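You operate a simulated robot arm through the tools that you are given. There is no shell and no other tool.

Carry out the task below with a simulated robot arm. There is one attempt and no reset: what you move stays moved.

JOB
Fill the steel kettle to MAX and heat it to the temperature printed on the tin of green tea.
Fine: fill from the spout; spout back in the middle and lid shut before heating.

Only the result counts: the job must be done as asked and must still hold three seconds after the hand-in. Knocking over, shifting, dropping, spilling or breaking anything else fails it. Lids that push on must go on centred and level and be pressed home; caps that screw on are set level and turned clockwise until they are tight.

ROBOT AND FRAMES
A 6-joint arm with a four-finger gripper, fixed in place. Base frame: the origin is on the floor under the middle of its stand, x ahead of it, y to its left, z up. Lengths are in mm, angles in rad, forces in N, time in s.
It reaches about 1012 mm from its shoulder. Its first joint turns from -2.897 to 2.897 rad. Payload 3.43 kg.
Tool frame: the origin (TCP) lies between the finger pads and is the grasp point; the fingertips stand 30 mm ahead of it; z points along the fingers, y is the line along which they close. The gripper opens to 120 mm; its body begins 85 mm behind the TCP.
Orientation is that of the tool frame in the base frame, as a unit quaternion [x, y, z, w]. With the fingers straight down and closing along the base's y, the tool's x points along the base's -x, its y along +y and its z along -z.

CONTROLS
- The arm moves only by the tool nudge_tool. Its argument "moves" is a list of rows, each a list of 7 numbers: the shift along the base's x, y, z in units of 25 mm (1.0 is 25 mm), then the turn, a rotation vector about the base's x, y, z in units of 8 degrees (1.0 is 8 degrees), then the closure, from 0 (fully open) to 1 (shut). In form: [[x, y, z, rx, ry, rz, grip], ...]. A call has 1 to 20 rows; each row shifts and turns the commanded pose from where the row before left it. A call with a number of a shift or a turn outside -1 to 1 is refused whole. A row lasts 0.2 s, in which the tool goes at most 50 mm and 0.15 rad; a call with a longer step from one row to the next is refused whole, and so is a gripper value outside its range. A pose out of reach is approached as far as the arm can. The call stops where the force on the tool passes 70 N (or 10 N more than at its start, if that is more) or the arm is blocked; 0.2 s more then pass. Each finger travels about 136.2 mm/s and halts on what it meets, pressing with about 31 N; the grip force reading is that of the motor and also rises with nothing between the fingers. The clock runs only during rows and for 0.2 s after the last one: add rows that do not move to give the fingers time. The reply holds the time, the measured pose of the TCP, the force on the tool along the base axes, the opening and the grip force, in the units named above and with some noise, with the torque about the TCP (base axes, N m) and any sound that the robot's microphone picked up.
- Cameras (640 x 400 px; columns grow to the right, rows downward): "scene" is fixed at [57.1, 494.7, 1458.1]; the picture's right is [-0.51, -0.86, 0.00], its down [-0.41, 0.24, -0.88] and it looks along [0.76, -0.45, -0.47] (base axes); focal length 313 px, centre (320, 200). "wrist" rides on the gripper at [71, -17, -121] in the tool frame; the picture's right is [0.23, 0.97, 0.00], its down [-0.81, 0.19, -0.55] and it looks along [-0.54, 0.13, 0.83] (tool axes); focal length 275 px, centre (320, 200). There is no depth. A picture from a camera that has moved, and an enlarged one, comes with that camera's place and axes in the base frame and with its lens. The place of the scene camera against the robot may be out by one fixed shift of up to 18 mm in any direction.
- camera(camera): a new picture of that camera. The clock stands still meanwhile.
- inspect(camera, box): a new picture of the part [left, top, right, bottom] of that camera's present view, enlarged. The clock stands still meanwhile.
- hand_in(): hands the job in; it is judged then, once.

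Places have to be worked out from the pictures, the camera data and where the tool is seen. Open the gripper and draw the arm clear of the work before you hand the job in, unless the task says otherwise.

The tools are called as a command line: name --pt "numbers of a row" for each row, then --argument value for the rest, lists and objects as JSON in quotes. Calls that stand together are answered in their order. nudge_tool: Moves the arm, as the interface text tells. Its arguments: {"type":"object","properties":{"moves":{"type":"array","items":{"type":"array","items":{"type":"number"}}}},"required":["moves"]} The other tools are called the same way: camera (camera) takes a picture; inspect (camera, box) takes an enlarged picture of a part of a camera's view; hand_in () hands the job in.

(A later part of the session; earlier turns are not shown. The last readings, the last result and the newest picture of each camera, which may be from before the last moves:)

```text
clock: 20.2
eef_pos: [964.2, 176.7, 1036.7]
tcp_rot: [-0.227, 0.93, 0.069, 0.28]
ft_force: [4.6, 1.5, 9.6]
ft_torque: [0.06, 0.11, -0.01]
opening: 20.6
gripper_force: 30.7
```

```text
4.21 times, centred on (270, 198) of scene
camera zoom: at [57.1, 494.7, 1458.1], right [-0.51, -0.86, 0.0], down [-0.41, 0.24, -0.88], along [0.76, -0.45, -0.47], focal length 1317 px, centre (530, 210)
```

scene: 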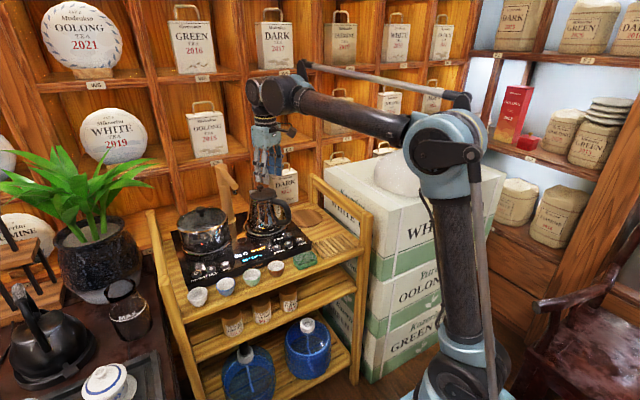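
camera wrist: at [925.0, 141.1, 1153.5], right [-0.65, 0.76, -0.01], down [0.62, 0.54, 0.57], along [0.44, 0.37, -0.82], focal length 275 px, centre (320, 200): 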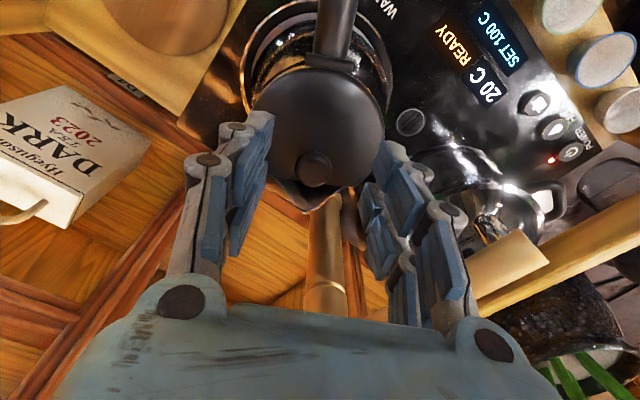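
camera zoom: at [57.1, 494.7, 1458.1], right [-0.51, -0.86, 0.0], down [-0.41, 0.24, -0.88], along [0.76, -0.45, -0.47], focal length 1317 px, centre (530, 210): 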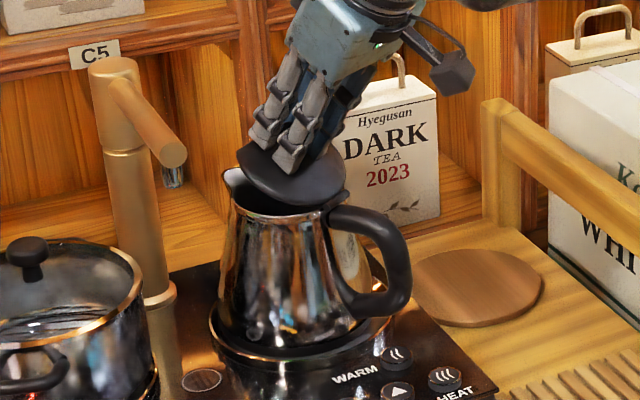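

The lid is at about 32° and following well. I continue to 56° with a slight z correction.

nudge_tool --pt "-0.175 -0.095 0.08 0.239 -0.44 0 0.9" --pt "-0.175 -0.095 0.08 0.239 -0.44 0 0.9" --pt "-0.18 -0.098 0.033 0.239 -0.44 0 0.9" --pt "-0.18 -0.098 0.033 0.239 -0.44 0 0.9" --pt "-0.183 -0.099 0.004 0.239 -0.44 0 0.9" --pt "-0.183 -0.099 0.004 0.239 -0.44 0 0.9" --pt "0 0 0 0 0 0 0.9"

inspect --camera "scene" --box '[225, 150, 315, 245]'

```text
clock: 21.8
eef_pos: [937.5, 162.6, 1044.3]
tcp_rot: [-0.208, 0.851, 0.12, 0.467]
ft_force: [5.0, -1.1, 32.3]
ft_torque: [0.21, -0.09, -0.04]
opening: 20.5
gripper_force: 31.4
```

```text
4.21 times, centred on (270, 198) of scene
camera zoom: at [57.1, 494.7, 1458.1], right [-0.51, -0.86, 0.0], down [-0.41, 0.24, -0.88], along [0.76, -0.45, -0.47], focal length 1317 px, centre (530, 210)
```

zoom: 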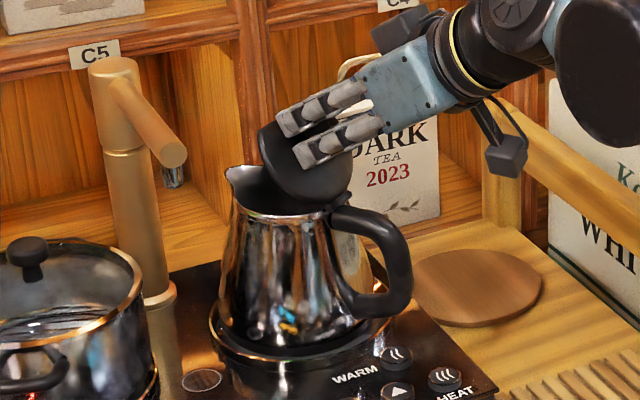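

The tool is being pushed up with 32 N, so my arc is too low here; I raise 3 mm and read the force.

nudge_tool --pt "0 0 0.06 0 0 0 0.9" --pt "0 0 0.06 0 0 0 0.9" --pt "0 0 0 0 0 0 0.9"

```text
clock: 22.6
eef_pos: [938.5, 161.6, 1044.1]
tcp_rot: [-0.207, 0.852, 0.12, 0.466]
ft_force: [2.0, -0.2, -6.1]
ft_torque: [0.11, -0.05, -0.13]
opening: 20.6
gripper_force: 31.2
```

Balanced again; that puts the hinge at about (941,161,968). I continue the arc with the corrected centre to 72° and check.

nudge_tool --pt "-0.186 -0.101 -0.019 0.239 -0.44 0 0.9" --pt "-0.186 -0.101 -0.019 0.239 -0.44 0 0.9" --pt "-0.182 -0.099 -0.048 0.239 -0.44 0 0.9" --pt "-0.182 -0.099 -0.048 0.239 -0.44 0 0.9" --pt "0 0 0 0 0 0 0.9"

inspect --camera "scene" --box '[225, 150, 315, 245]'

camera --camera "wrist"

```text
clock: 23.8
eef_pos: [918.3, 152.7, 1043.1]
tcp_rot: [-0.188, 0.778, 0.149, 0.581]
ft_force: [1.7, -4.9, 5.9]
ft_torque: [-0.04, -0.08, -0.16]
opening: 20.5
gripper_force: 31.3
```

```text
4.21 times, centred on (270, 198) of scene
camera zoom: at [57.1, 494.7, 1458.1], right [-0.51, -0.86, 0.0], down [-0.41, 0.24, -0.88], along [0.76, -0.45, -0.47], focal length 1317 px, centre (530, 210)
```

zoom: 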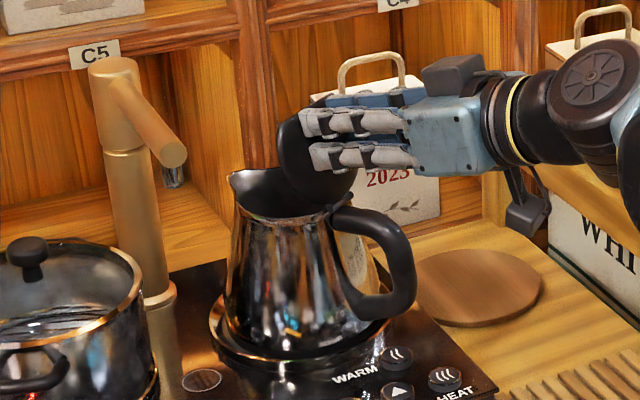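

```text
taken
camera wrist: at [806.2, 75.2, 1007.6], right [-0.51, 0.83, -0.21], down [-0.35, 0.02, 0.94], along [0.78, 0.55, 0.28], focal length 275 px, centre (320, 200)
```

wrist: 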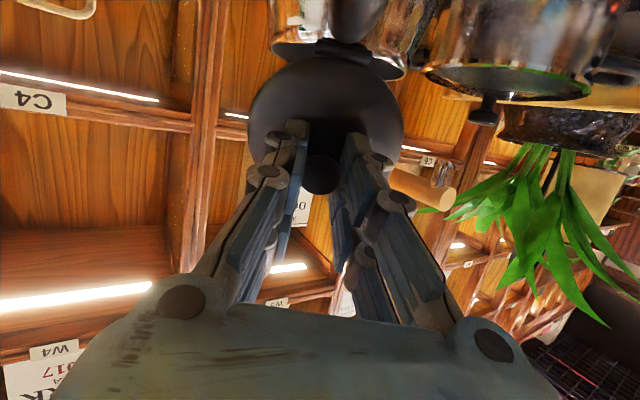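

Lid is at ~72° with low forces. I continue to 88°.

nudge_tool --pt "-0.174 -0.094 -0.07 0.239 -0.44 0 0.9" --pt "-0.174 -0.094 -0.07 0.239 -0.44 0 0.9" --pt "-0.163 -0.088 -0.098 0.239 -0.44 0 0.9" --pt "-0.163 -0.088 -0.098 0.239 -0.44 0 0.9" --pt "0 0 0 0 0 0 0.9"

inspect --camera "scene" --box '[225, 150, 315, 245]'

```text
clock: 25.0
eef_pos: [901.8, 142.1, 1034.8]
tcp_rot: [-0.165, 0.689, 0.178, 0.683]
ft_force: [-0.7, -7.6, 45.6]
ft_torque: [0.39, -0.16, -0.05]
opening: 21.4
gripper_force: 31.3
```

```text
4.21 times, centred on (270, 198) of scene
camera zoom: at [57.1, 494.7, 1458.1], right [-0.51, -0.86, 0.0], down [-0.41, 0.24, -0.88], along [0.76, -0.45, -0.47], focal length 1317 px, centre (530, 210)
```

zoom: 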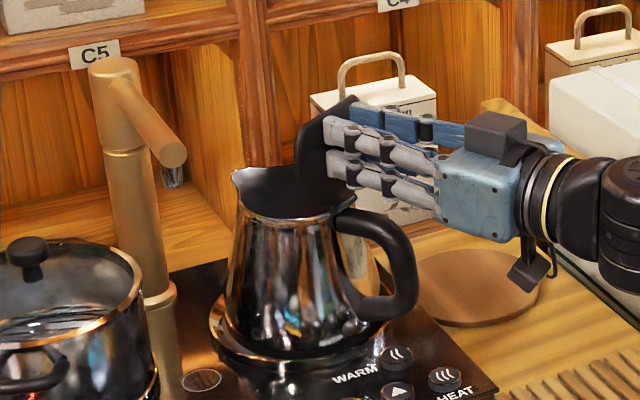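

Tool pushed up by 45 N: I raise 3.5 mm to relax.

nudge_tool --pt "0 0 0.07 0 0 0 0.9" --pt "0 0 0.07 0 0 0 0.9" --pt "0 0 0 0 0 0 0.9"

inspect --camera "scene" --box '[245, 165, 295, 205]'

```text
clock: 25.8
eef_pos: [902.6, 144.3, 1036.9]
tcp_rot: [-0.168, 0.689, 0.177, 0.682]
ft_force: [0.0, 0.0, -9.3]
ft_torque: [-0.28, 0.63, 0.04]
opening: 20.8
gripper_force: 31.2
```

```text
10.00 times, centred on (270, 185) of scene
camera zoom: at [57.1, 494.7, 1458.1], right [-0.51, -0.86, 0.0], down [-0.41, 0.24, -0.88], along [0.76, -0.45, -0.47], focal length 3127 px, centre (820, 350)
```

zoom: 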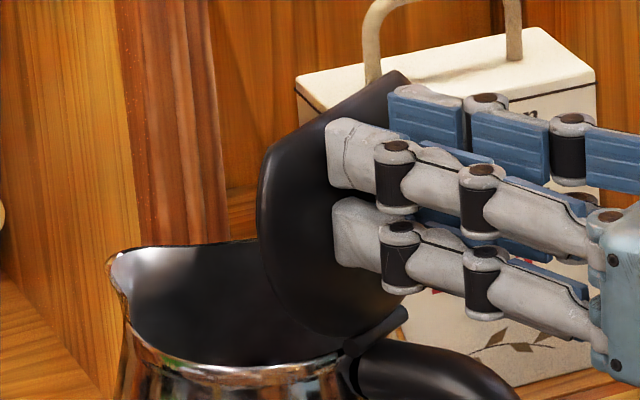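

A circle fit through the recorded poses puts the true hinge nearer (935,158,956), so the lid is at ≈74° with the knob pivoting in the pads. I follow that circle further back, with less tool rotation.

nudge_tool --pt "-0.192 -0.104 -0.114 0.12 -0.22 0 0.9" --pt "-0.192 -0.104 -0.114 0.12 -0.22 0 0.9" --pt "0 0 0 0 0 0 0.9"

inspect --camera "scene" --box '[225, 150, 315, 245]'

inspect --camera "wrist" --box '[220, 20, 420, 230]'

```text
clock: 26.6
eef_pos: [892.5, 135.9, 1033.3]
tcp_rot: [-0.159, 0.665, 0.183, 0.707]
ft_force: [-0.4, -4.3, 46.1]
ft_torque: [0.48, -0.84, -0.08]
opening: 20.9
gripper_force: 31.1
```

```text
4.21 times, centred on (270, 198) of scene
camera zoom: at [57.1, 494.7, 1458.1], right [-0.51, -0.86, 0.0], down [-0.41, 0.24, -0.88], along [0.76, -0.45, -0.47], focal length 1317 px, centre (530, 210)
```

zoom: 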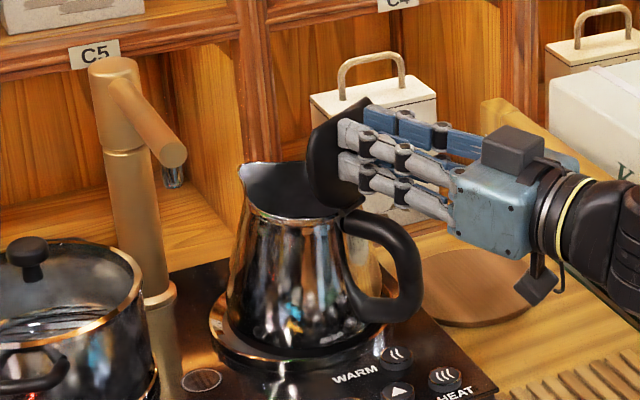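

```text
1.90 times, centred on (320, 125) of wrist
camera zoom: at [796.9, 69.4, 953.4], right [-0.45, 0.87, -0.21], down [-0.62, -0.13, 0.78], along [0.65, 0.48, 0.59], focal length 524 px, centre (320, 343)
```

zoom: 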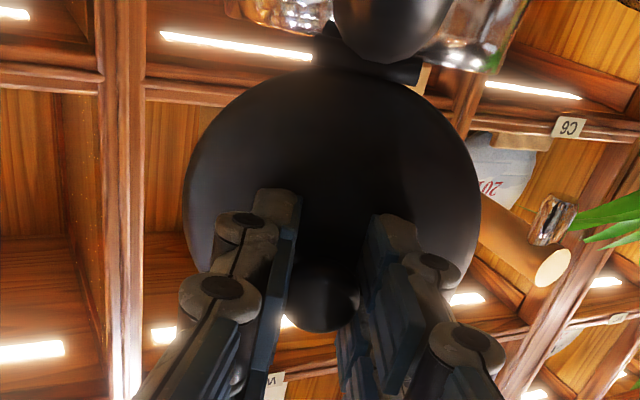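

The kettle top is being pulled toward the handle, so the lid has reached its stop. I reverse this last move right away.

nudge_tool --pt "0.192 0.104 0.114 -0.12 0.22 0 0.9" --pt "0.192 0.104 0.114 -0.12 0.22 0 0.9" --pt "0 0 0 0 0 0 0.9"

inspect --camera "scene" --box '[225, 150, 315, 245]'

inspect --camera "wrist" --box '[220, 20, 420, 230]'

```text
clock: 27.4
eef_pos: [902.8, 142.6, 1035.3]
tcp_rot: [-0.167, 0.69, 0.176, 0.682]
ft_force: [1.5, 1.4, -9.2]
ft_torque: [-0.1, 0.35, -0.02]
opening: 21.1
gripper_force: 30.4
```

```text
4.21 times, centred on (270, 198) of scene
camera zoom: at [57.1, 494.7, 1458.1], right [-0.51, -0.86, 0.0], down [-0.41, 0.24, -0.88], along [0.76, -0.45, -0.47], focal length 1317 px, centre (530, 210)
```

zoom: 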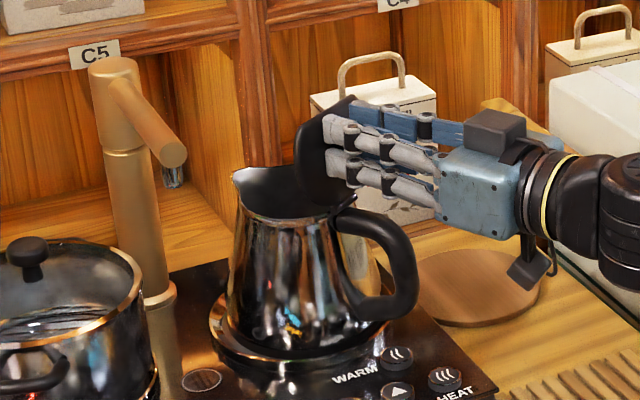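

```text
1.90 times, centred on (320, 125) of wrist
camera zoom: at [802.1, 73.3, 964.9], right [-0.46, 0.86, -0.21], down [-0.57, -0.1, 0.82], along [0.68, 0.5, 0.53], focal length 524 px, centre (320, 343)
```

zoom: 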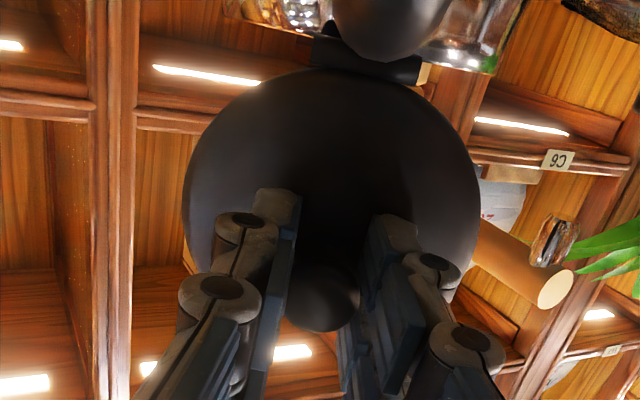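

The lid is back at ≈88–90° and the kettle returned. I lower a hair, release the knob by opening the fingers, and see whether the lid stays up.

nudge_tool --pt "0 0 -0.03 0 0 0 0.9" --pt "0 0 0 0 0 0 0.8" --pt "0 0 0 0 0 0 0.7" --pt "0 0 0 0 0 0 0.65" --pt "0 0 0 0 0 0 0.65"

inspect --camera "scene" --box '[225, 150, 315, 245]'

inspect --camera "wrist" --box '[220, 20, 420, 230]'

```text
clock: 28.6
eef_pos: [902.8, 142.7, 1035.7]
tcp_rot: [-0.167, 0.689, 0.177, 0.683]
ft_force: [-0.5, 0.1, 0.0]
ft_torque: [-0.02, -0.01, 0.04]
opening: 42.1
gripper_force: 0.1
```

```text
4.21 times, centred on (270, 198) of scene
camera zoom: at [57.1, 494.7, 1458.1], right [-0.51, -0.86, 0.0], down [-0.41, 0.24, -0.88], along [0.76, -0.45, -0.47], focal length 1317 px, centre (530, 210)
```

zoom: 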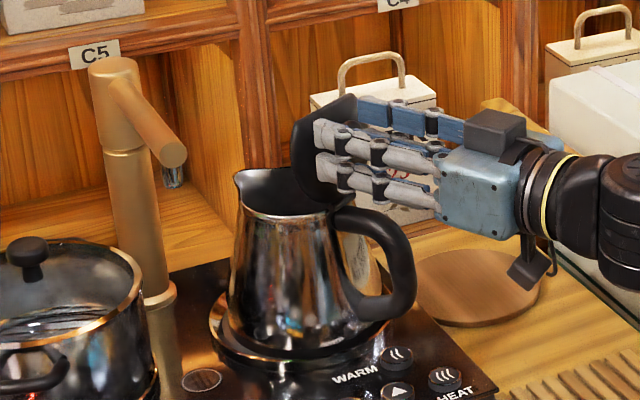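

```text
1.90 times, centred on (320, 125) of wrist
camera zoom: at [802.5, 73.1, 964.6], right [-0.46, 0.86, -0.21], down [-0.57, -0.1, 0.82], along [0.68, 0.5, 0.53], focal length 524 px, centre (320, 343)
```

zoom: 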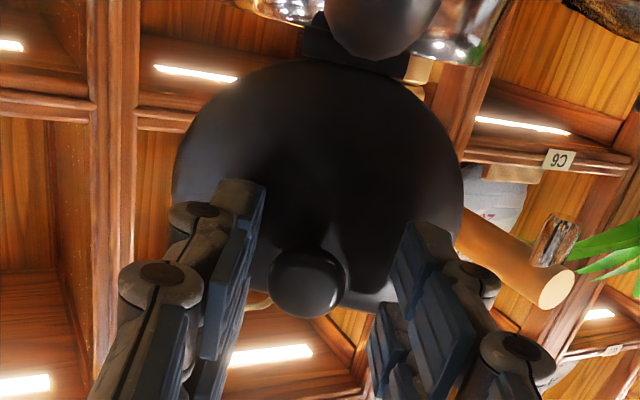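

The lid stays open by itself. I back the fingers straight out from the knob and then raise the arm.

nudge_tool --pt "-0.5 -0.27 0 0 0 0 0.65" --pt "-0.8 -0.43 0 0 0 0 0.65" --pt "-0.8 -0.43 0 0 0 0 0.65" --pt "-0.5 -0.27 0.5 0 0 0 0.65" --pt "0 0 1 0 0 0 0.65" --pt "0 0 1 0 0 0 0.65" --pt "0 0 1 0 0 0 0.65" --pt "0 0 0 0 0 0 0.65"

camera --camera "scene"

inspect --camera "scene" --box '[200, 150, 310, 245]'

```text
clock: 30.4
eef_pos: [839.7, 104.1, 1123.2]
tcp_rot: [-0.166, 0.69, 0.176, 0.683]
ft_force: [0.2, 0.5, 0.2]
ft_torque: [0.02, 0.01, 0.01]
opening: 42.0
gripper_force: 0.1
```

```text
taken
```

scene: 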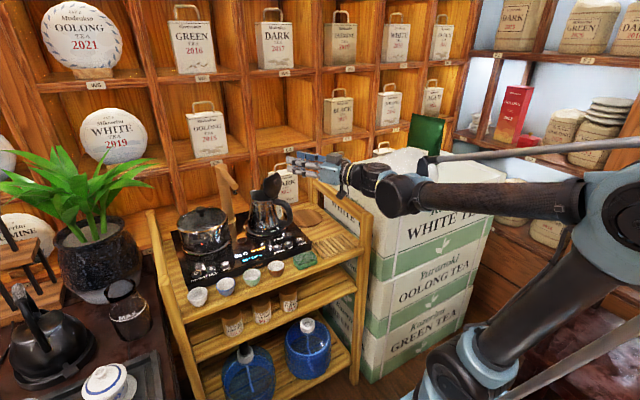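

```text
4.21 times, centred on (255, 198) of scene
camera zoom: at [57.1, 494.7, 1458.1], right [-0.51, -0.86, 0.0], down [-0.41, 0.24, -0.88], along [0.76, -0.45, -0.47], focal length 1317 px, centre (594, 210)
```

zoom: 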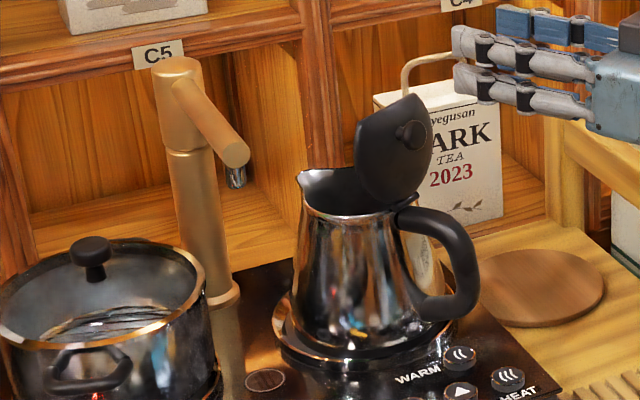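

Lid open and standing. Now I turn the tool back to pointing straight down, high up and clear, to measure the faucet spout from above.

nudge_tool --pt "0 0 0.3 -0.477 0.879 0 0.5" --pt "0 0 0.3 -0.477 0.879 0 0.5" --pt "0 0 0.3 -0.477 0.879 0 0.5" --pt "0 0 0.3 -0.477 0.879 0 0.5" --pt "0 0 0 -0.477 0.879 0 0.5" --pt "0 0 0 -0.477 0.879 0 0.5" --pt "0 0 0 -0.477 0.879 0 0.5" --pt "0 0 0 -0.477 0.879 0 0.5" --pt "0 0 0 -0.477 0.879 0 0.5" --pt "0 0 0 -0.477 0.879 0 0.5" --pt "0 0 0 -0.477 0.879 0 0.5" --pt "0 0 0 -0.095 0.175 0 0.5" --pt "0 0.8 0 0 0 -0.9 0.5" --pt "0 0.8 0 0 0 -0.9 0.5" --pt "0 0.8 0 0 0 -0.9 0.5" --pt "0 0.8 0 0 0 -0.85 0.5" --pt "0 0 0 0 0 0 0.5"

camera --camera "wrist"

```text
clock: 34.0
eef_pos: [840.0, 188.4, 1154.1]
tcp_rot: [0.007, 1.0, -0.004, 0.001]
ft_force: [-0.6, 0.6, -0.1]
ft_torque: [0.02, -0.02, 0.02]
opening: 60.0
gripper_force: 0.0
```

```text
taken
camera wrist: at [767.3, 174.5, 1274.1], right [-0.21, 0.98, -0.01], down [0.81, 0.18, 0.55], along [0.54, 0.11, -0.83], focal length 275 px, centre (320, 200)
```

wrist: 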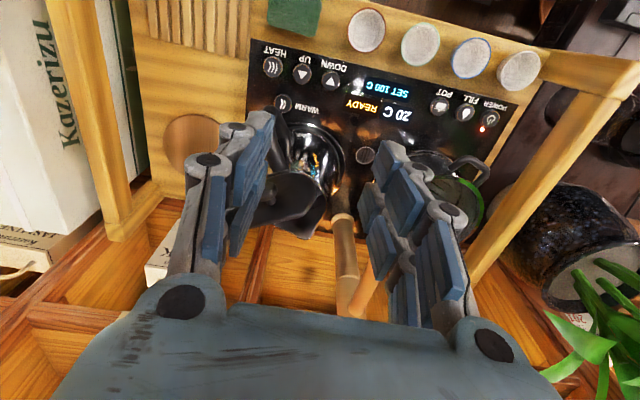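

Tool is vertical. I move over the faucet (higher than its top) for a clear look at the spout.

nudge_tool --pt "0.8 0.8 0 0 0 0 0.3" --pt "0.8 0.8 0 0 0 0 0.3" --pt "0.8 0.8 0 0 0 0 0.3" --pt "0.8 0.8 0 0 0 0 0.3" --pt "0.8 0.8 0 0 0 0 0.3" --pt "0 0 0 0 0 0 0.3" --pt "0 0 0 0 0 0 0.3"

camera --camera "wrist"

inspect --camera "scene" --box '[195, 120, 315, 230]'

```text
clock: 35.6
eef_pos: [935.8, 286.9, 1154.8]
tcp_rot: [0.008, 1.0, -0.002, 0.0]
ft_force: [0.4, 0.0, 0.8]
ft_torque: [0.03, 0.01, 0.01]
opening: 83.8
gripper_force: 0.0
```

```text
taken
camera wrist: at [864.0, 272.6, 1274.6], right [-0.22, 0.98, -0.01], down [0.81, 0.18, 0.55], along [0.54, 0.11, -0.83], focal length 275 px, centre (320, 200)
```

wrist: 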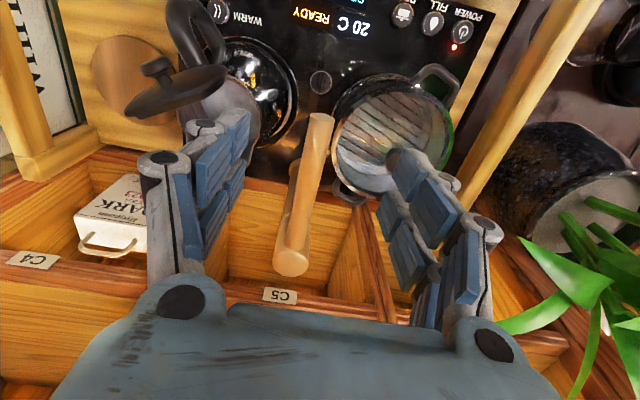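

```text
3.64 times, centred on (255, 175) of scene
camera zoom: at [57.1, 494.7, 1458.1], right [-0.51, -0.86, 0.0], down [-0.41, 0.24, -0.88], along [0.76, -0.45, -0.47], focal length 1137 px, centre (556, 291)
```

zoom: 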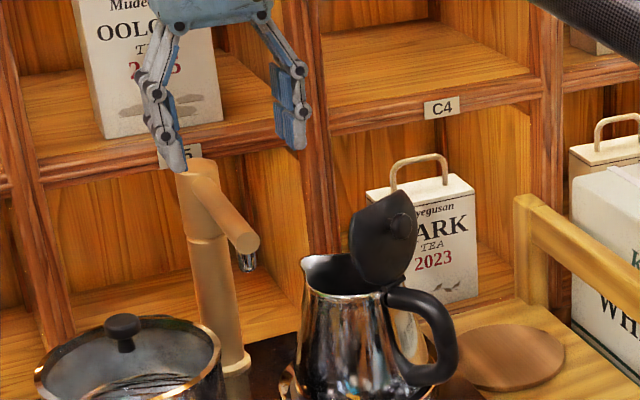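

From above, the spout runs straight along −x from the column (1078,286) to its tip (933,286), axis height ≈1050. I position the open fingers astride it at x≈968 and descend to TCP z≈1050.

nudge_tool --pt "0.65 0 0 0 0 0 0.3" --pt "0.65 0 0 0 0 0 0.3" --pt "0 0 -0.8 0 0 0 0.3" --pt "0 0 -0.8 0 0 0 0.3" --pt "0 0 -0.8 0 0 0 0.3" --pt "0 0 -0.8 0 0 0 0.3" --pt "0 0 0 0 0 0 0.3" --pt "0 0 0 0 0 0 0.3"

camera --camera "wrist"

inspect --camera "scene" --box '[195, 120, 315, 230]'

```text
clock: 37.4
eef_pos: [970.4, 286.6, 1072.4]
tcp_rot: [0.008, 1.0, -0.004, 0.0]
ft_force: [-0.1, -0.3, 0.2]
ft_torque: [0.0, -0.02, 0.01]
opening: 83.9
gripper_force: 0.1
```

```text
taken
camera wrist: at [898.1, 272.9, 1193.9], right [-0.22, 0.98, -0.01], down [0.81, 0.18, 0.55], along [0.54, 0.11, -0.83], focal length 275 px, centre (320, 200)
```

wrist: 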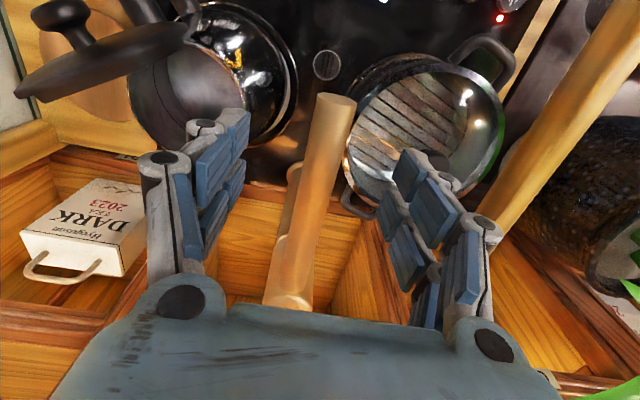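

```text
3.64 times, centred on (255, 175) of scene
camera zoom: at [57.1, 494.7, 1458.1], right [-0.51, -0.86, 0.0], down [-0.41, 0.24, -0.88], along [0.76, -0.45, -0.47], focal length 1137 px, centre (556, 291)
```

zoom: 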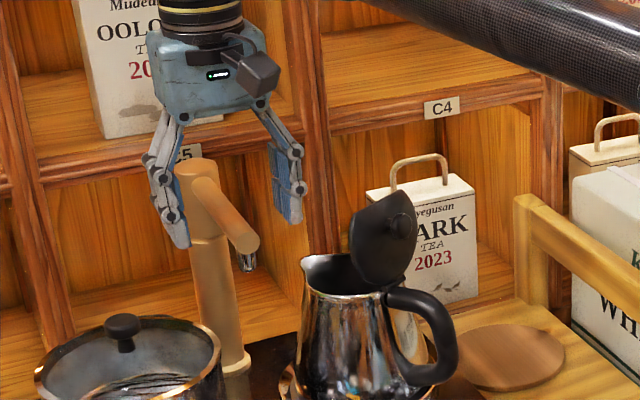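

The spout is between the fingers. I lower the last 20 mm and close gently onto it.

nudge_tool --pt "0 0 -0.4 0 0 0 0.3" --pt "0 0 -0.4 0 0 0 0.3" --pt "0 0 0 0 0 0 0.5" --pt "0 0 0 0 0 0 0.65" --pt "0 0 0 0 0 0 0.72" --pt "0 0 0 0 0 0 0.76" --pt "0 0 0 0 0 0 0.8" --pt "0 0 0 0 0 0 0.8"

camera --camera "wrist"

inspect --camera "scene" --box '[195, 120, 315, 230]'

```text
clock: 39.2
eef_pos: [969.3, 286.1, 1054.6]
tcp_rot: [0.007, 1.0, -0.004, 0.0]
ft_force: [0.1, -0.4, 0.8]
ft_torque: [0.01, 0.02, 0.0]
opening: 23.9
gripper_force: 0.1
```

```text
taken
camera wrist: at [898.1, 272.5, 1174.5], right [-0.22, 0.98, -0.01], down [0.81, 0.18, 0.55], along [0.54, 0.11, -0.83], focal length 275 px, centre (320, 200)
```

wrist: 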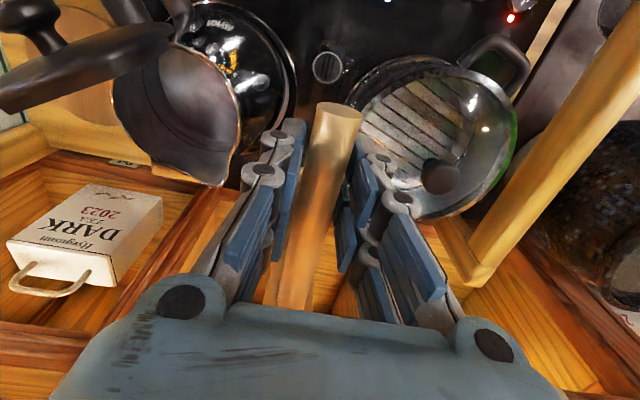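

```text
3.64 times, centred on (255, 175) of scene
camera zoom: at [57.1, 494.7, 1458.1], right [-0.51, -0.86, 0.0], down [-0.41, 0.24, -0.88], along [0.76, -0.45, -0.47], focal length 1137 px, centre (556, 291)
```

zoom: 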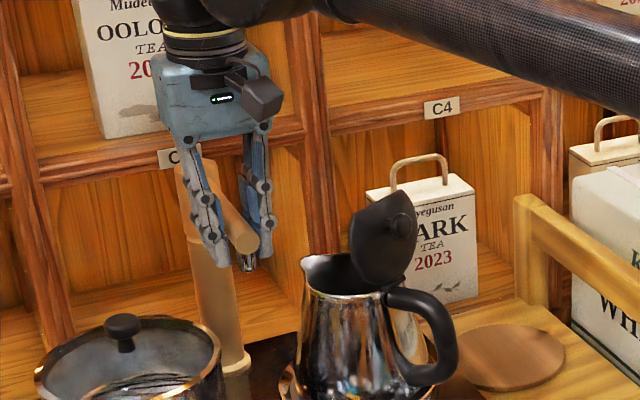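

Fingers now cage the spout with ≈24 mm opening and no force. I swing it toward the kettle along an arc about the column (1078,286), first 25°, and check forces.

nudge_tool --pt "0.016 -0.379 0 0 0 0.625 0.8" --pt "0.05 -0.376 0 0 0 0.625 0.8" --pt "0.082 -0.37 0 0 0 0.625 0.8" --pt "0.114 -0.362 0 0 0 0.625 0.8" --pt "0.145 -0.35 0 0 0 0.625 0.8" --pt "0 0 0 0 0 0 0.8"

camera --camera "wrist"

inspect --camera "scene" --box '[195, 120, 315, 230]'

```text
clock: 40.6
eef_pos: [980.9, 241.3, 1054.0]
tcp_rot: [-0.21, 0.978, -0.003, 0.001]
ft_force: [0.5, -0.3, 0.3]
ft_torque: [-0.03, 0.0, -0.02]
opening: 24.0
gripper_force: 0.0
```

```text
taken
camera wrist: at [921.8, 198.4, 1174.3], right [-0.61, 0.79, -0.01], down [0.66, 0.51, 0.55], along [0.44, 0.33, -0.83], focal length 275 px, centre (320, 200)
```

wrist: 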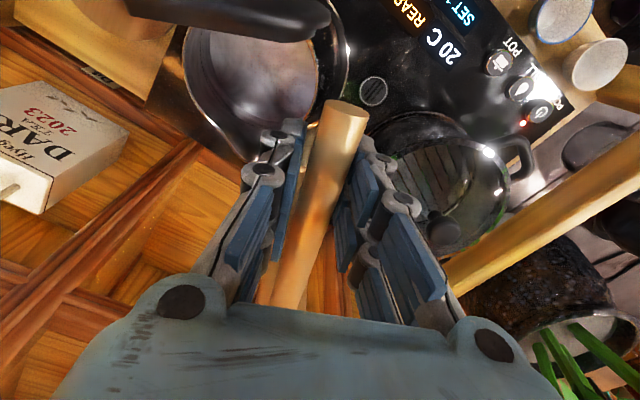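

```text
3.64 times, centred on (255, 175) of scene
camera zoom: at [57.1, 494.7, 1458.1], right [-0.51, -0.86, 0.0], down [-0.41, 0.24, -0.88], along [0.76, -0.45, -0.47], focal length 1137 px, centre (556, 291)
```

zoom: 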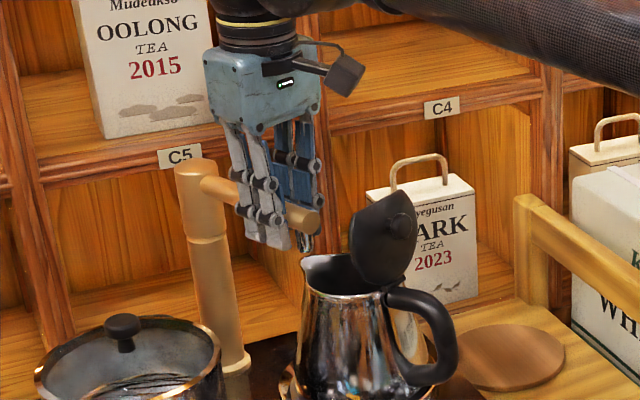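

The spout follows freely. I continue to 45°.

nudge_tool --pt "0.175 -0.336 0 0 0 0.625 0.8" --pt "0.204 -0.32 0 0 0 0.625 0.8" --pt "0.231 -0.301 0 0 0 0.625 0.8" --pt "0.256 -0.28 0 0 0 0.625 0.8" --pt "0 0 0 0 0 0 0.8"

camera --camera "wrist"

inspect --camera "scene" --box '[215, 140, 305, 225]'

```text
clock: 41.8
eef_pos: [1002.8, 209.4, 1053.5]
tcp_rot: [-0.376, 0.927, -0.003, 0.002]
ft_force: [-0.4, -0.4, -0.3]
ft_torque: [0.02, 0.0, 0.0]
opening: 24.2
gripper_force: 0.5
```

```text
taken
camera wrist: at [961.8, 149.5, 1174.7], right [-0.84, 0.54, -0.01], down [0.44, 0.71, 0.55], along [0.3, 0.46, -0.83], focal length 275 px, centre (320, 200)
```

wrist: 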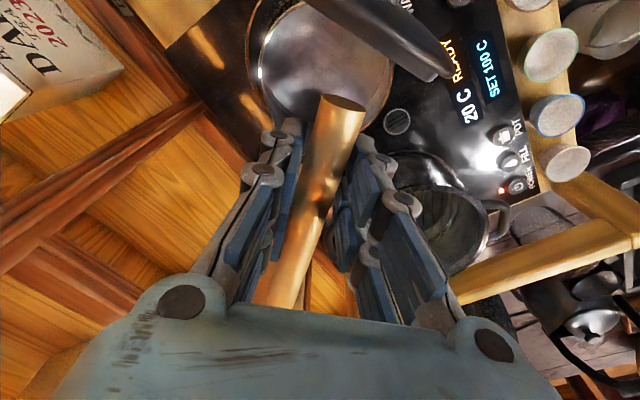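

```text
4.71 times, centred on (260, 182) of scene
camera zoom: at [57.1, 494.7, 1458.1], right [-0.51, -0.86, 0.0], down [-0.41, 0.24, -0.88], along [0.76, -0.45, -0.47], focal length 1472 px, centre (602, 282)
```

zoom: 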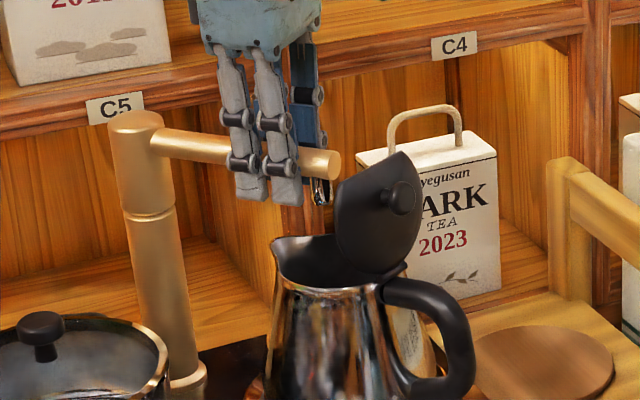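

The spout tip is over the kettle mouth (tip ≈(976,184), mouth centre ≈(977,183)). I open to 60 mm and lift straight up, leaving the spout there.

nudge_tool --pt "0 0 0 0 0 0 0.65" --pt "0 0 0 0 0 0 0.5" --pt "0 0 0 0 0 0 0.5" --pt "0 0 0.8 0 0 0 0.5" --pt "0 0 0.8 0 0 0 0.5" --pt "0 0 0.8 0 0 0 0.5" --pt "0 0 0.8 0 0 0 0.5" --pt "0 0 0.8 0 0 0 0.5" --pt "0 0 0 0 0 0 0.5"

camera --camera "wrist"

inspect --camera "scene" --box '[215, 140, 305, 225]'

```text
clock: 43.8
eef_pos: [1002.1, 210.6, 1156.9]
tcp_rot: [-0.376, 0.927, -0.002, 0.001]
ft_force: [0.7, 0.3, -0.3]
ft_torque: [0.0, 0.01, -0.02]
opening: 59.9
gripper_force: 0.0
```

```text
taken
camera wrist: at [961.6, 149.6, 1276.3], right [-0.84, 0.54, -0.01], down [0.45, 0.7, 0.55], along [0.3, 0.46, -0.83], focal length 275 px, centre (320, 200)
```

wrist: 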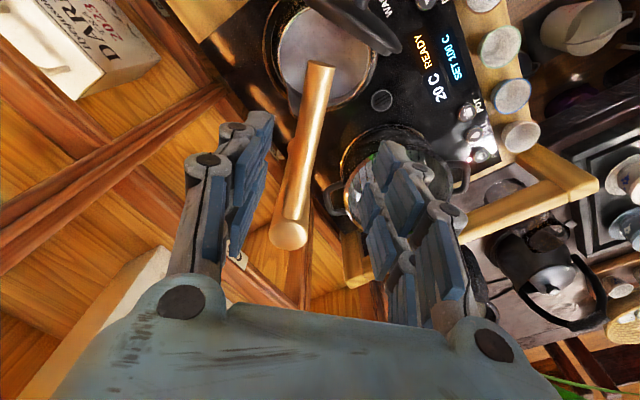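

```text
4.71 times, centred on (260, 182) of scene
camera zoom: at [57.1, 494.7, 1458.1], right [-0.51, -0.86, 0.0], down [-0.41, 0.24, -0.88], along [0.76, -0.45, -0.47], focal length 1472 px, centre (602, 282)
```

zoom: 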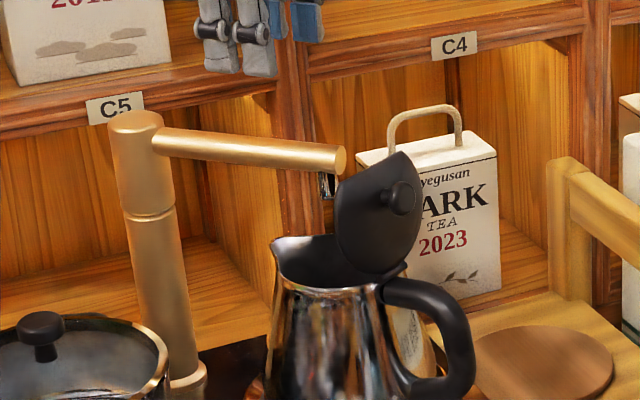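

The spout stayed over the mouth. I look into the kettle for the MAX mark.

inspect --camera "wrist" --box '[250, 0, 410, 120]'

```text
3.33 times, centred on (330, 60) of wrist
camera zoom: at [961.6, 149.6, 1276.3], right [-0.84, 0.54, -0.01], down [0.45, 0.7, 0.55], along [0.3, 0.46, -0.83], focal length 918 px, centre (287, 667)
```

zoom: 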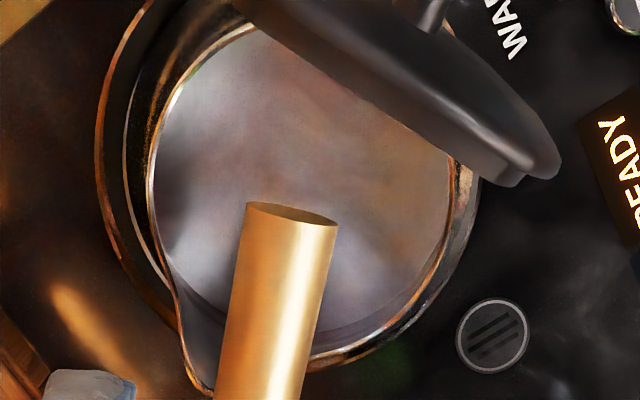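

No mark seen on this side; I check the handle side of the kettle and the interior from the scene camera for a gauge.

inspect --camera "scene" --box '[262, 190, 302, 225]'

inspect --camera "scene" --box '[245, 180, 295, 210]'

```text
11.43 times, centred on (282, 208) of scene
camera zoom: at [57.1, 494.7, 1458.1], right [-0.51, -0.86, 0.0], down [-0.41, 0.24, -0.88], along [0.76, -0.45, -0.47], focal length 3574 px, centre (754, 114)
```

zoom: 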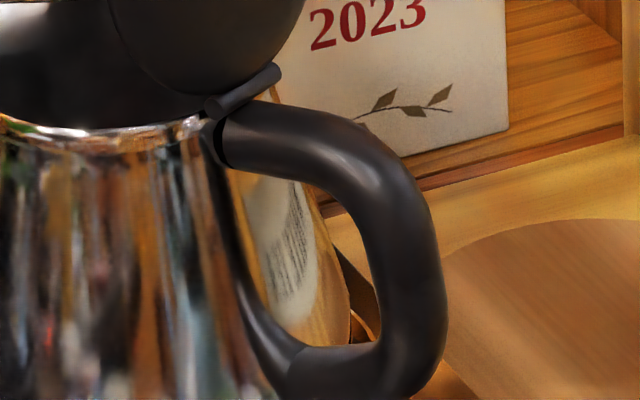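

```text
12.80 times, centred on (270, 195) of scene
camera zoom: at [57.1, 494.7, 1458.1], right [-0.51, -0.86, 0.0], down [-0.41, 0.24, -0.88], along [0.76, -0.45, -0.47], focal length 4003 px, centre (960, 264)
```

zoom: 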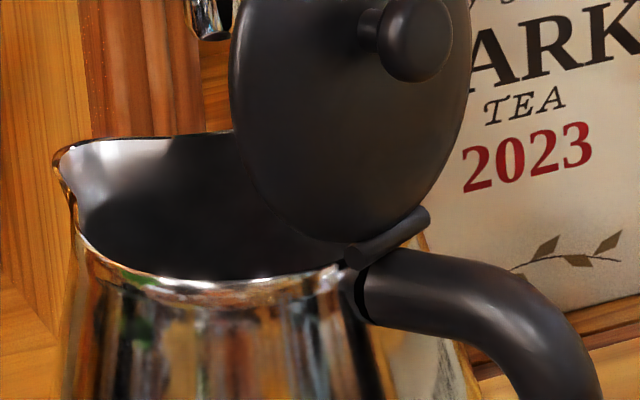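

No gauge outside on this side. I swing the tool to look into the kettle from the right-hand side, staying high while turning.

nudge_tool --pt "-0.2 -0.8 0 0 0 0.95 0.3" --pt "-0.3 -0.8 0 0 0 0.95 0.3" --pt "-0.3 -0.8 0 0 0 0.95 0.3" --pt "-0.3 -0.8 0 0 0 0.95 0.3" --pt "-0.3 -0.8 0 0 0 0.95 0.3" --pt "-0.3 -0.8 0 0 0 0.95 0.3" --pt "0 -0.2 -0.8 0 0 0 0.3" --pt "0 0 -0.8 0 0 0 0.3" --pt "0 0 -0.8 0 0 0 0.3" --pt "0 0 0 0 0 0 0.3"

camera --camera "wrist"

```text
clock: 46.0
eef_pos: [959.5, 85.4, 1093.0]
tcp_rot: [-0.705, 0.709, -0.002, 0.003]
ft_force: [0.9, -0.3, 0.8]
ft_torque: [0.01, -0.02, 0.01]
opening: 84.4
gripper_force: 0.1
```

```text
taken
camera wrist: at [974.5, 14.3, 1213.6], right [-0.97, -0.23, -0.01], down [-0.19, 0.81, 0.55], along [-0.12, 0.54, -0.83], focal length 275 px, centre (320, 200)
```

wrist: 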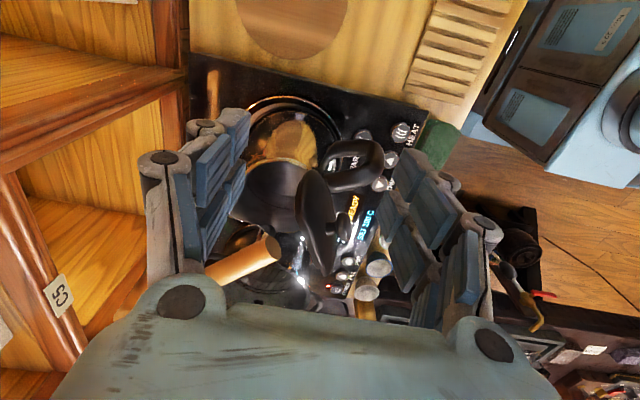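

inspect --camera "wrist" --box '[215, 100, 375, 290]'

inspect --camera "wrist" --box '[225, 150, 315, 240]'

```text
2.11 times, centred on (295, 195) of wrist
camera zoom: at [974.5, 14.3, 1213.6], right [-0.97, -0.23, -0.01], down [-0.19, 0.81, 0.55], along [-0.12, 0.54, -0.83], focal length 580 px, centre (373, 210)
```

zoom: 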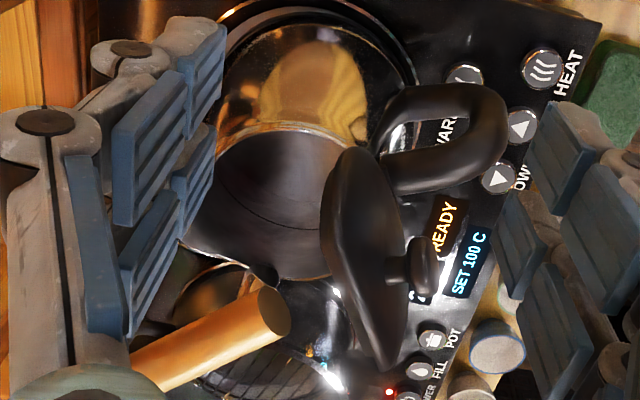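

```text
4.44 times, centred on (270, 195) of wrist
camera zoom: at [974.5, 14.3, 1213.6], right [-0.97, -0.23, -0.01], down [-0.19, 0.81, 0.55], along [-0.12, 0.54, -0.83], focal length 1224 px, centre (542, 222)
```

zoom: 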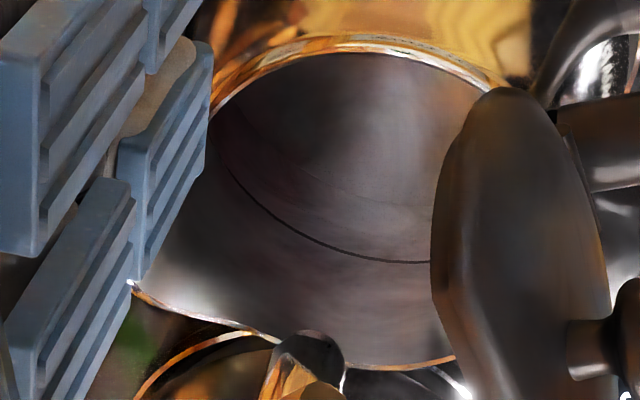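

A dark ring line is visible on the inner wall about 48 mm below the rim, likely MAX. I open the fingers fully and look for lettering from here and a shifted viewpoint.

nudge_tool --pt "0.4 0 0 0 0 0 0.0" --pt "0.4 0 0 0 0 0 0.0" --pt "0 0 0 0 0 0 0.0"

inspect --camera "wrist" --box '[225, 120, 375, 260]'

```text
clock: 46.8
eef_pos: [979.1, 86.6, 1092.9]
tcp_rot: [-0.706, 0.708, -0.002, 0.003]
ft_force: [0.1, 0.3, 0.0]
ft_torque: [0.01, 0.0, 0.02]
opening: 119.8
gripper_force: 0.1
```

```text
2.86 times, centred on (300, 190) of wrist
camera zoom: at [994.3, 15.1, 1213.7], right [-0.97, -0.23, -0.01], down [-0.19, 0.81, 0.55], along [-0.12, 0.54, -0.83], focal length 786 px, centre (377, 229)
```

zoom: 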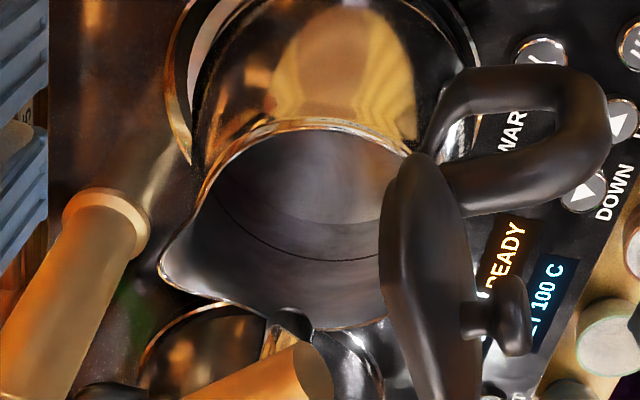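

I zoom in more on the interior to see whether there are other lines or lettering.

inspect --camera "wrist" --box '[255, 155, 320, 240]'

```text
4.71 times, centred on (288, 198) of wrist
camera zoom: at [994.3, 15.1, 1213.7], right [-0.97, -0.23, -0.01], down [-0.19, 0.81, 0.55], along [-0.12, 0.54, -0.83], focal length 1295 px, centre (473, 212)
```

zoom: 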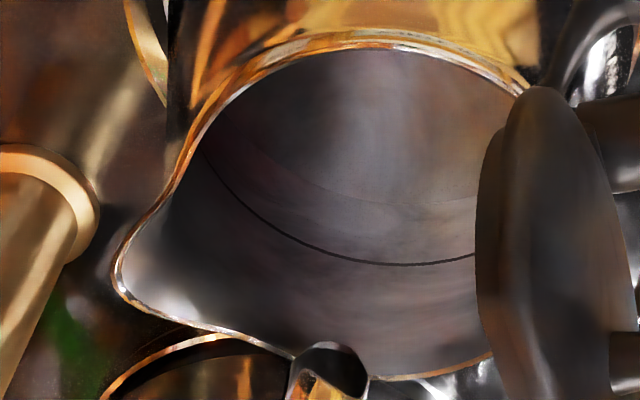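

The dark ring at z≈920 is the only line inside, so I take it as the MAX mark. Next I go high and clear over to the left-front of the panel with the tool turned back and fingers closed, to prepare pressing FILL.

nudge_tool --pt "-0.5 0 0.6 0 0 0 0.5" --pt "-0.5 0 0.6 0 0 -0.9 0.8" --pt "-0.5 0.9 0.4 0 0 -0.9 1" --pt "-0.5 0.9 0 0 0 -0.9 1" --pt "-0.5 0.9 0 0 0 -0.9 1" --pt "-0.5 0.9 0 0 0 -0.9 1" --pt "-0.5 0.9 0 0 0 -0.9 1" --pt "-0.5 0.9 0 0 0 -0.9 1" --pt "-0.5 0.9 0 0 0 -0.9 1" --pt "-0.5 0.9 0 0 0 -0.9 1" --pt "0 0.9 0 0 0 -0.9 1" --pt "0 0.9 0 0 0 -0.9 1" --pt "0 0.9 0 0 0 -0.9 1" --pt "0 0.9 0 0 0 -0.45 1" --pt "0 0.9 0 0 0 0 1" --pt "0 0.6 0 0 0 0 1" --pt "0 0 0 0 0 0 1"

camera --camera "wrist"

camera --camera "scene"

```text
clock: 50.4
eef_pos: [856.9, 393.9, 1134.4]
tcp_rot: [0.002, 1.0, -0.003, 0.0]
ft_force: [0.1, -0.8, -0.4]
ft_torque: [0.02, 0.02, -0.01]
opening: 0.1
gripper_force: 30.6
```

```text
taken
camera wrist: at [784.3, 379.3, 1255.5], right [-0.23, 0.97, -0.01], down [0.81, 0.19, 0.55], along [0.54, 0.12, -0.83], focal length 275 px, centre (320, 200)
```

wrist: 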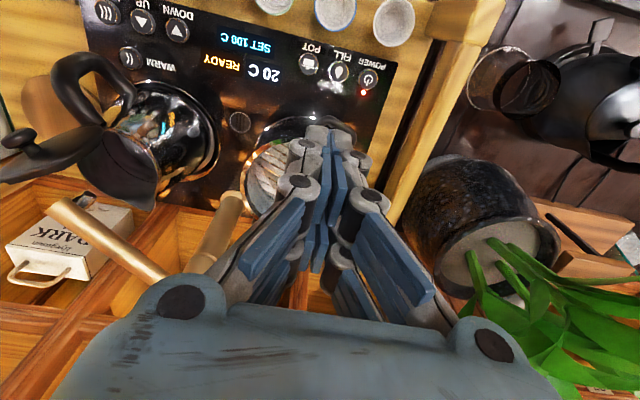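

```text
taken
```

scene: 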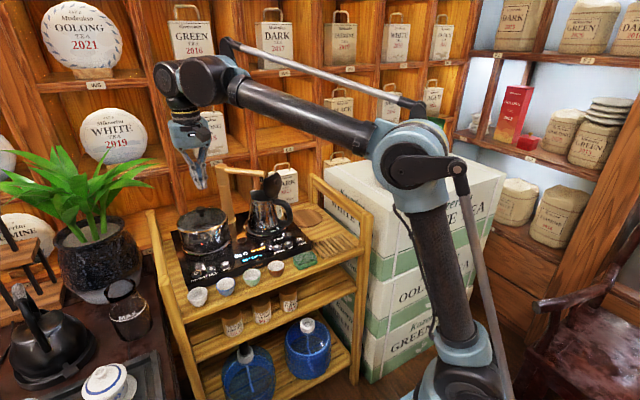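

Refined: FILL ≈(839.5,414.5), POT y≈372.5, POWER y≈455, surface z≈847. I look at the closed fingertips to know their footprint.

inspect --camera "wrist" --box '[260, 40, 420, 240]'

inspect --camera "scene" --box '[160, 110, 240, 200]'

```text
2.00 times, centred on (340, 140) of wrist
camera zoom: at [784.3, 379.3, 1255.5], right [-0.23, 0.97, -0.01], down [0.81, 0.19, 0.55], along [0.54, 0.12, -0.83], focal length 551 px, centre (280, 320)
```

zoom: 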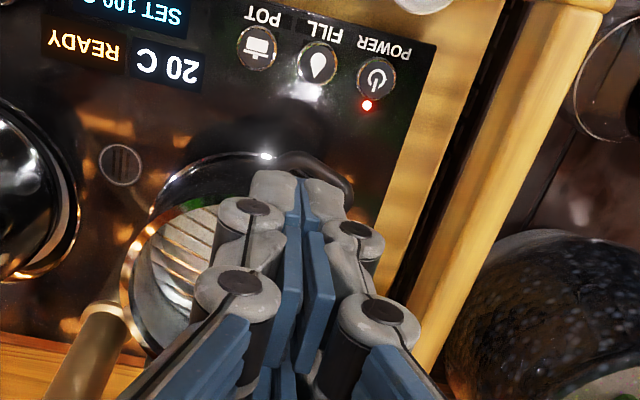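

```text
4.44 times, centred on (200, 155) of scene
camera zoom: at [57.1, 494.7, 1458.1], right [-0.51, -0.86, 0.0], down [-0.41, 0.24, -0.88], along [0.76, -0.45, -0.47], focal length 1390 px, centre (853, 400)
```

zoom: 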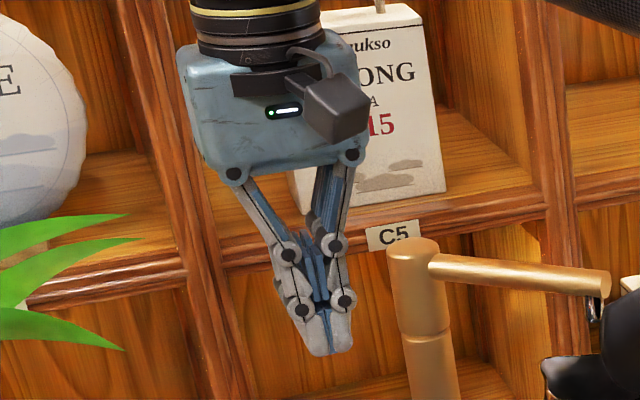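

Closed tips form a narrow wedge ≈27 mm wide. I tilt 16° forward so the near edge leads, align over FILL, and descend to about 25 mm above the panel.

nudge_tool --pt "-0.13 0.41 -0.9 0 -1 0 1" --pt "-0.13 0.41 -0.9 0 -1 0 1" --pt "0 0 -0.95 0 0 0 1" --pt "0 0 -0.95 0 0 0 1" --pt "0 0 -0.95 0 0 0 1" --pt "0 0 -0.95 0 0 0 1" --pt "0 0 -0.95 0 0 0 1" --pt "0 0 -0.95 0 0 0 1" --pt "0 0 -0.9 0 0 0 1" --pt "0 0 -0.6 0 0 0 1" --pt "0 0 0 0 0 0 1" --pt "0 0 0 0 0 0 1"

camera --camera "wrist"

inspect --camera "scene" --box '[160, 190, 270, 290]'

```text
clock: 53.0
eef_pos: [848.7, 412.6, 909.7]
tcp_rot: [0.003, 0.99, -0.003, 0.139]
ft_force: [0.6, 0.3, -0.2]
ft_torque: [0.0, 0.03, 0.0]
opening: 0.1
gripper_force: 31.2
```

```text
taken
camera wrist: at [746.3, 396.8, 1005.7], right [-0.21, 0.97, -0.07], down [0.63, 0.19, 0.75], along [0.75, 0.12, -0.65], focal length 275 px, centre (320, 200)
```

wrist: 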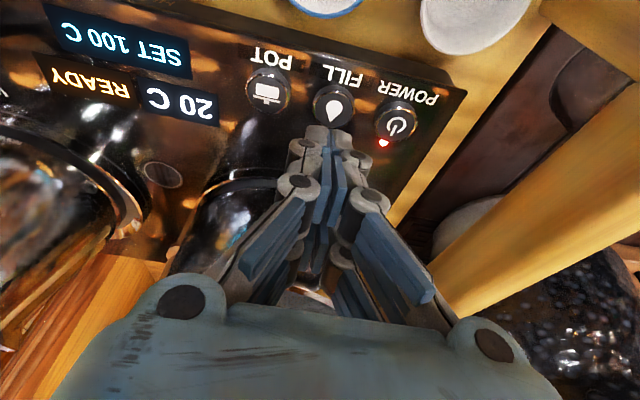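

```text
4.00 times, centred on (215, 240) of scene
camera zoom: at [57.1, 494.7, 1458.1], right [-0.51, -0.86, 0.0], down [-0.41, 0.24, -0.88], along [0.76, -0.45, -0.47], focal length 1251 px, centre (740, 40)
```

zoom: 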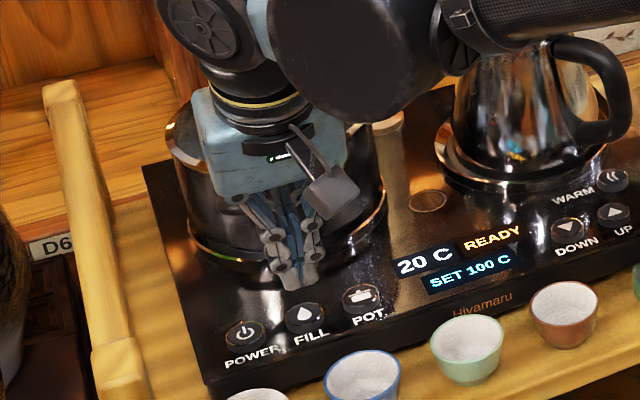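

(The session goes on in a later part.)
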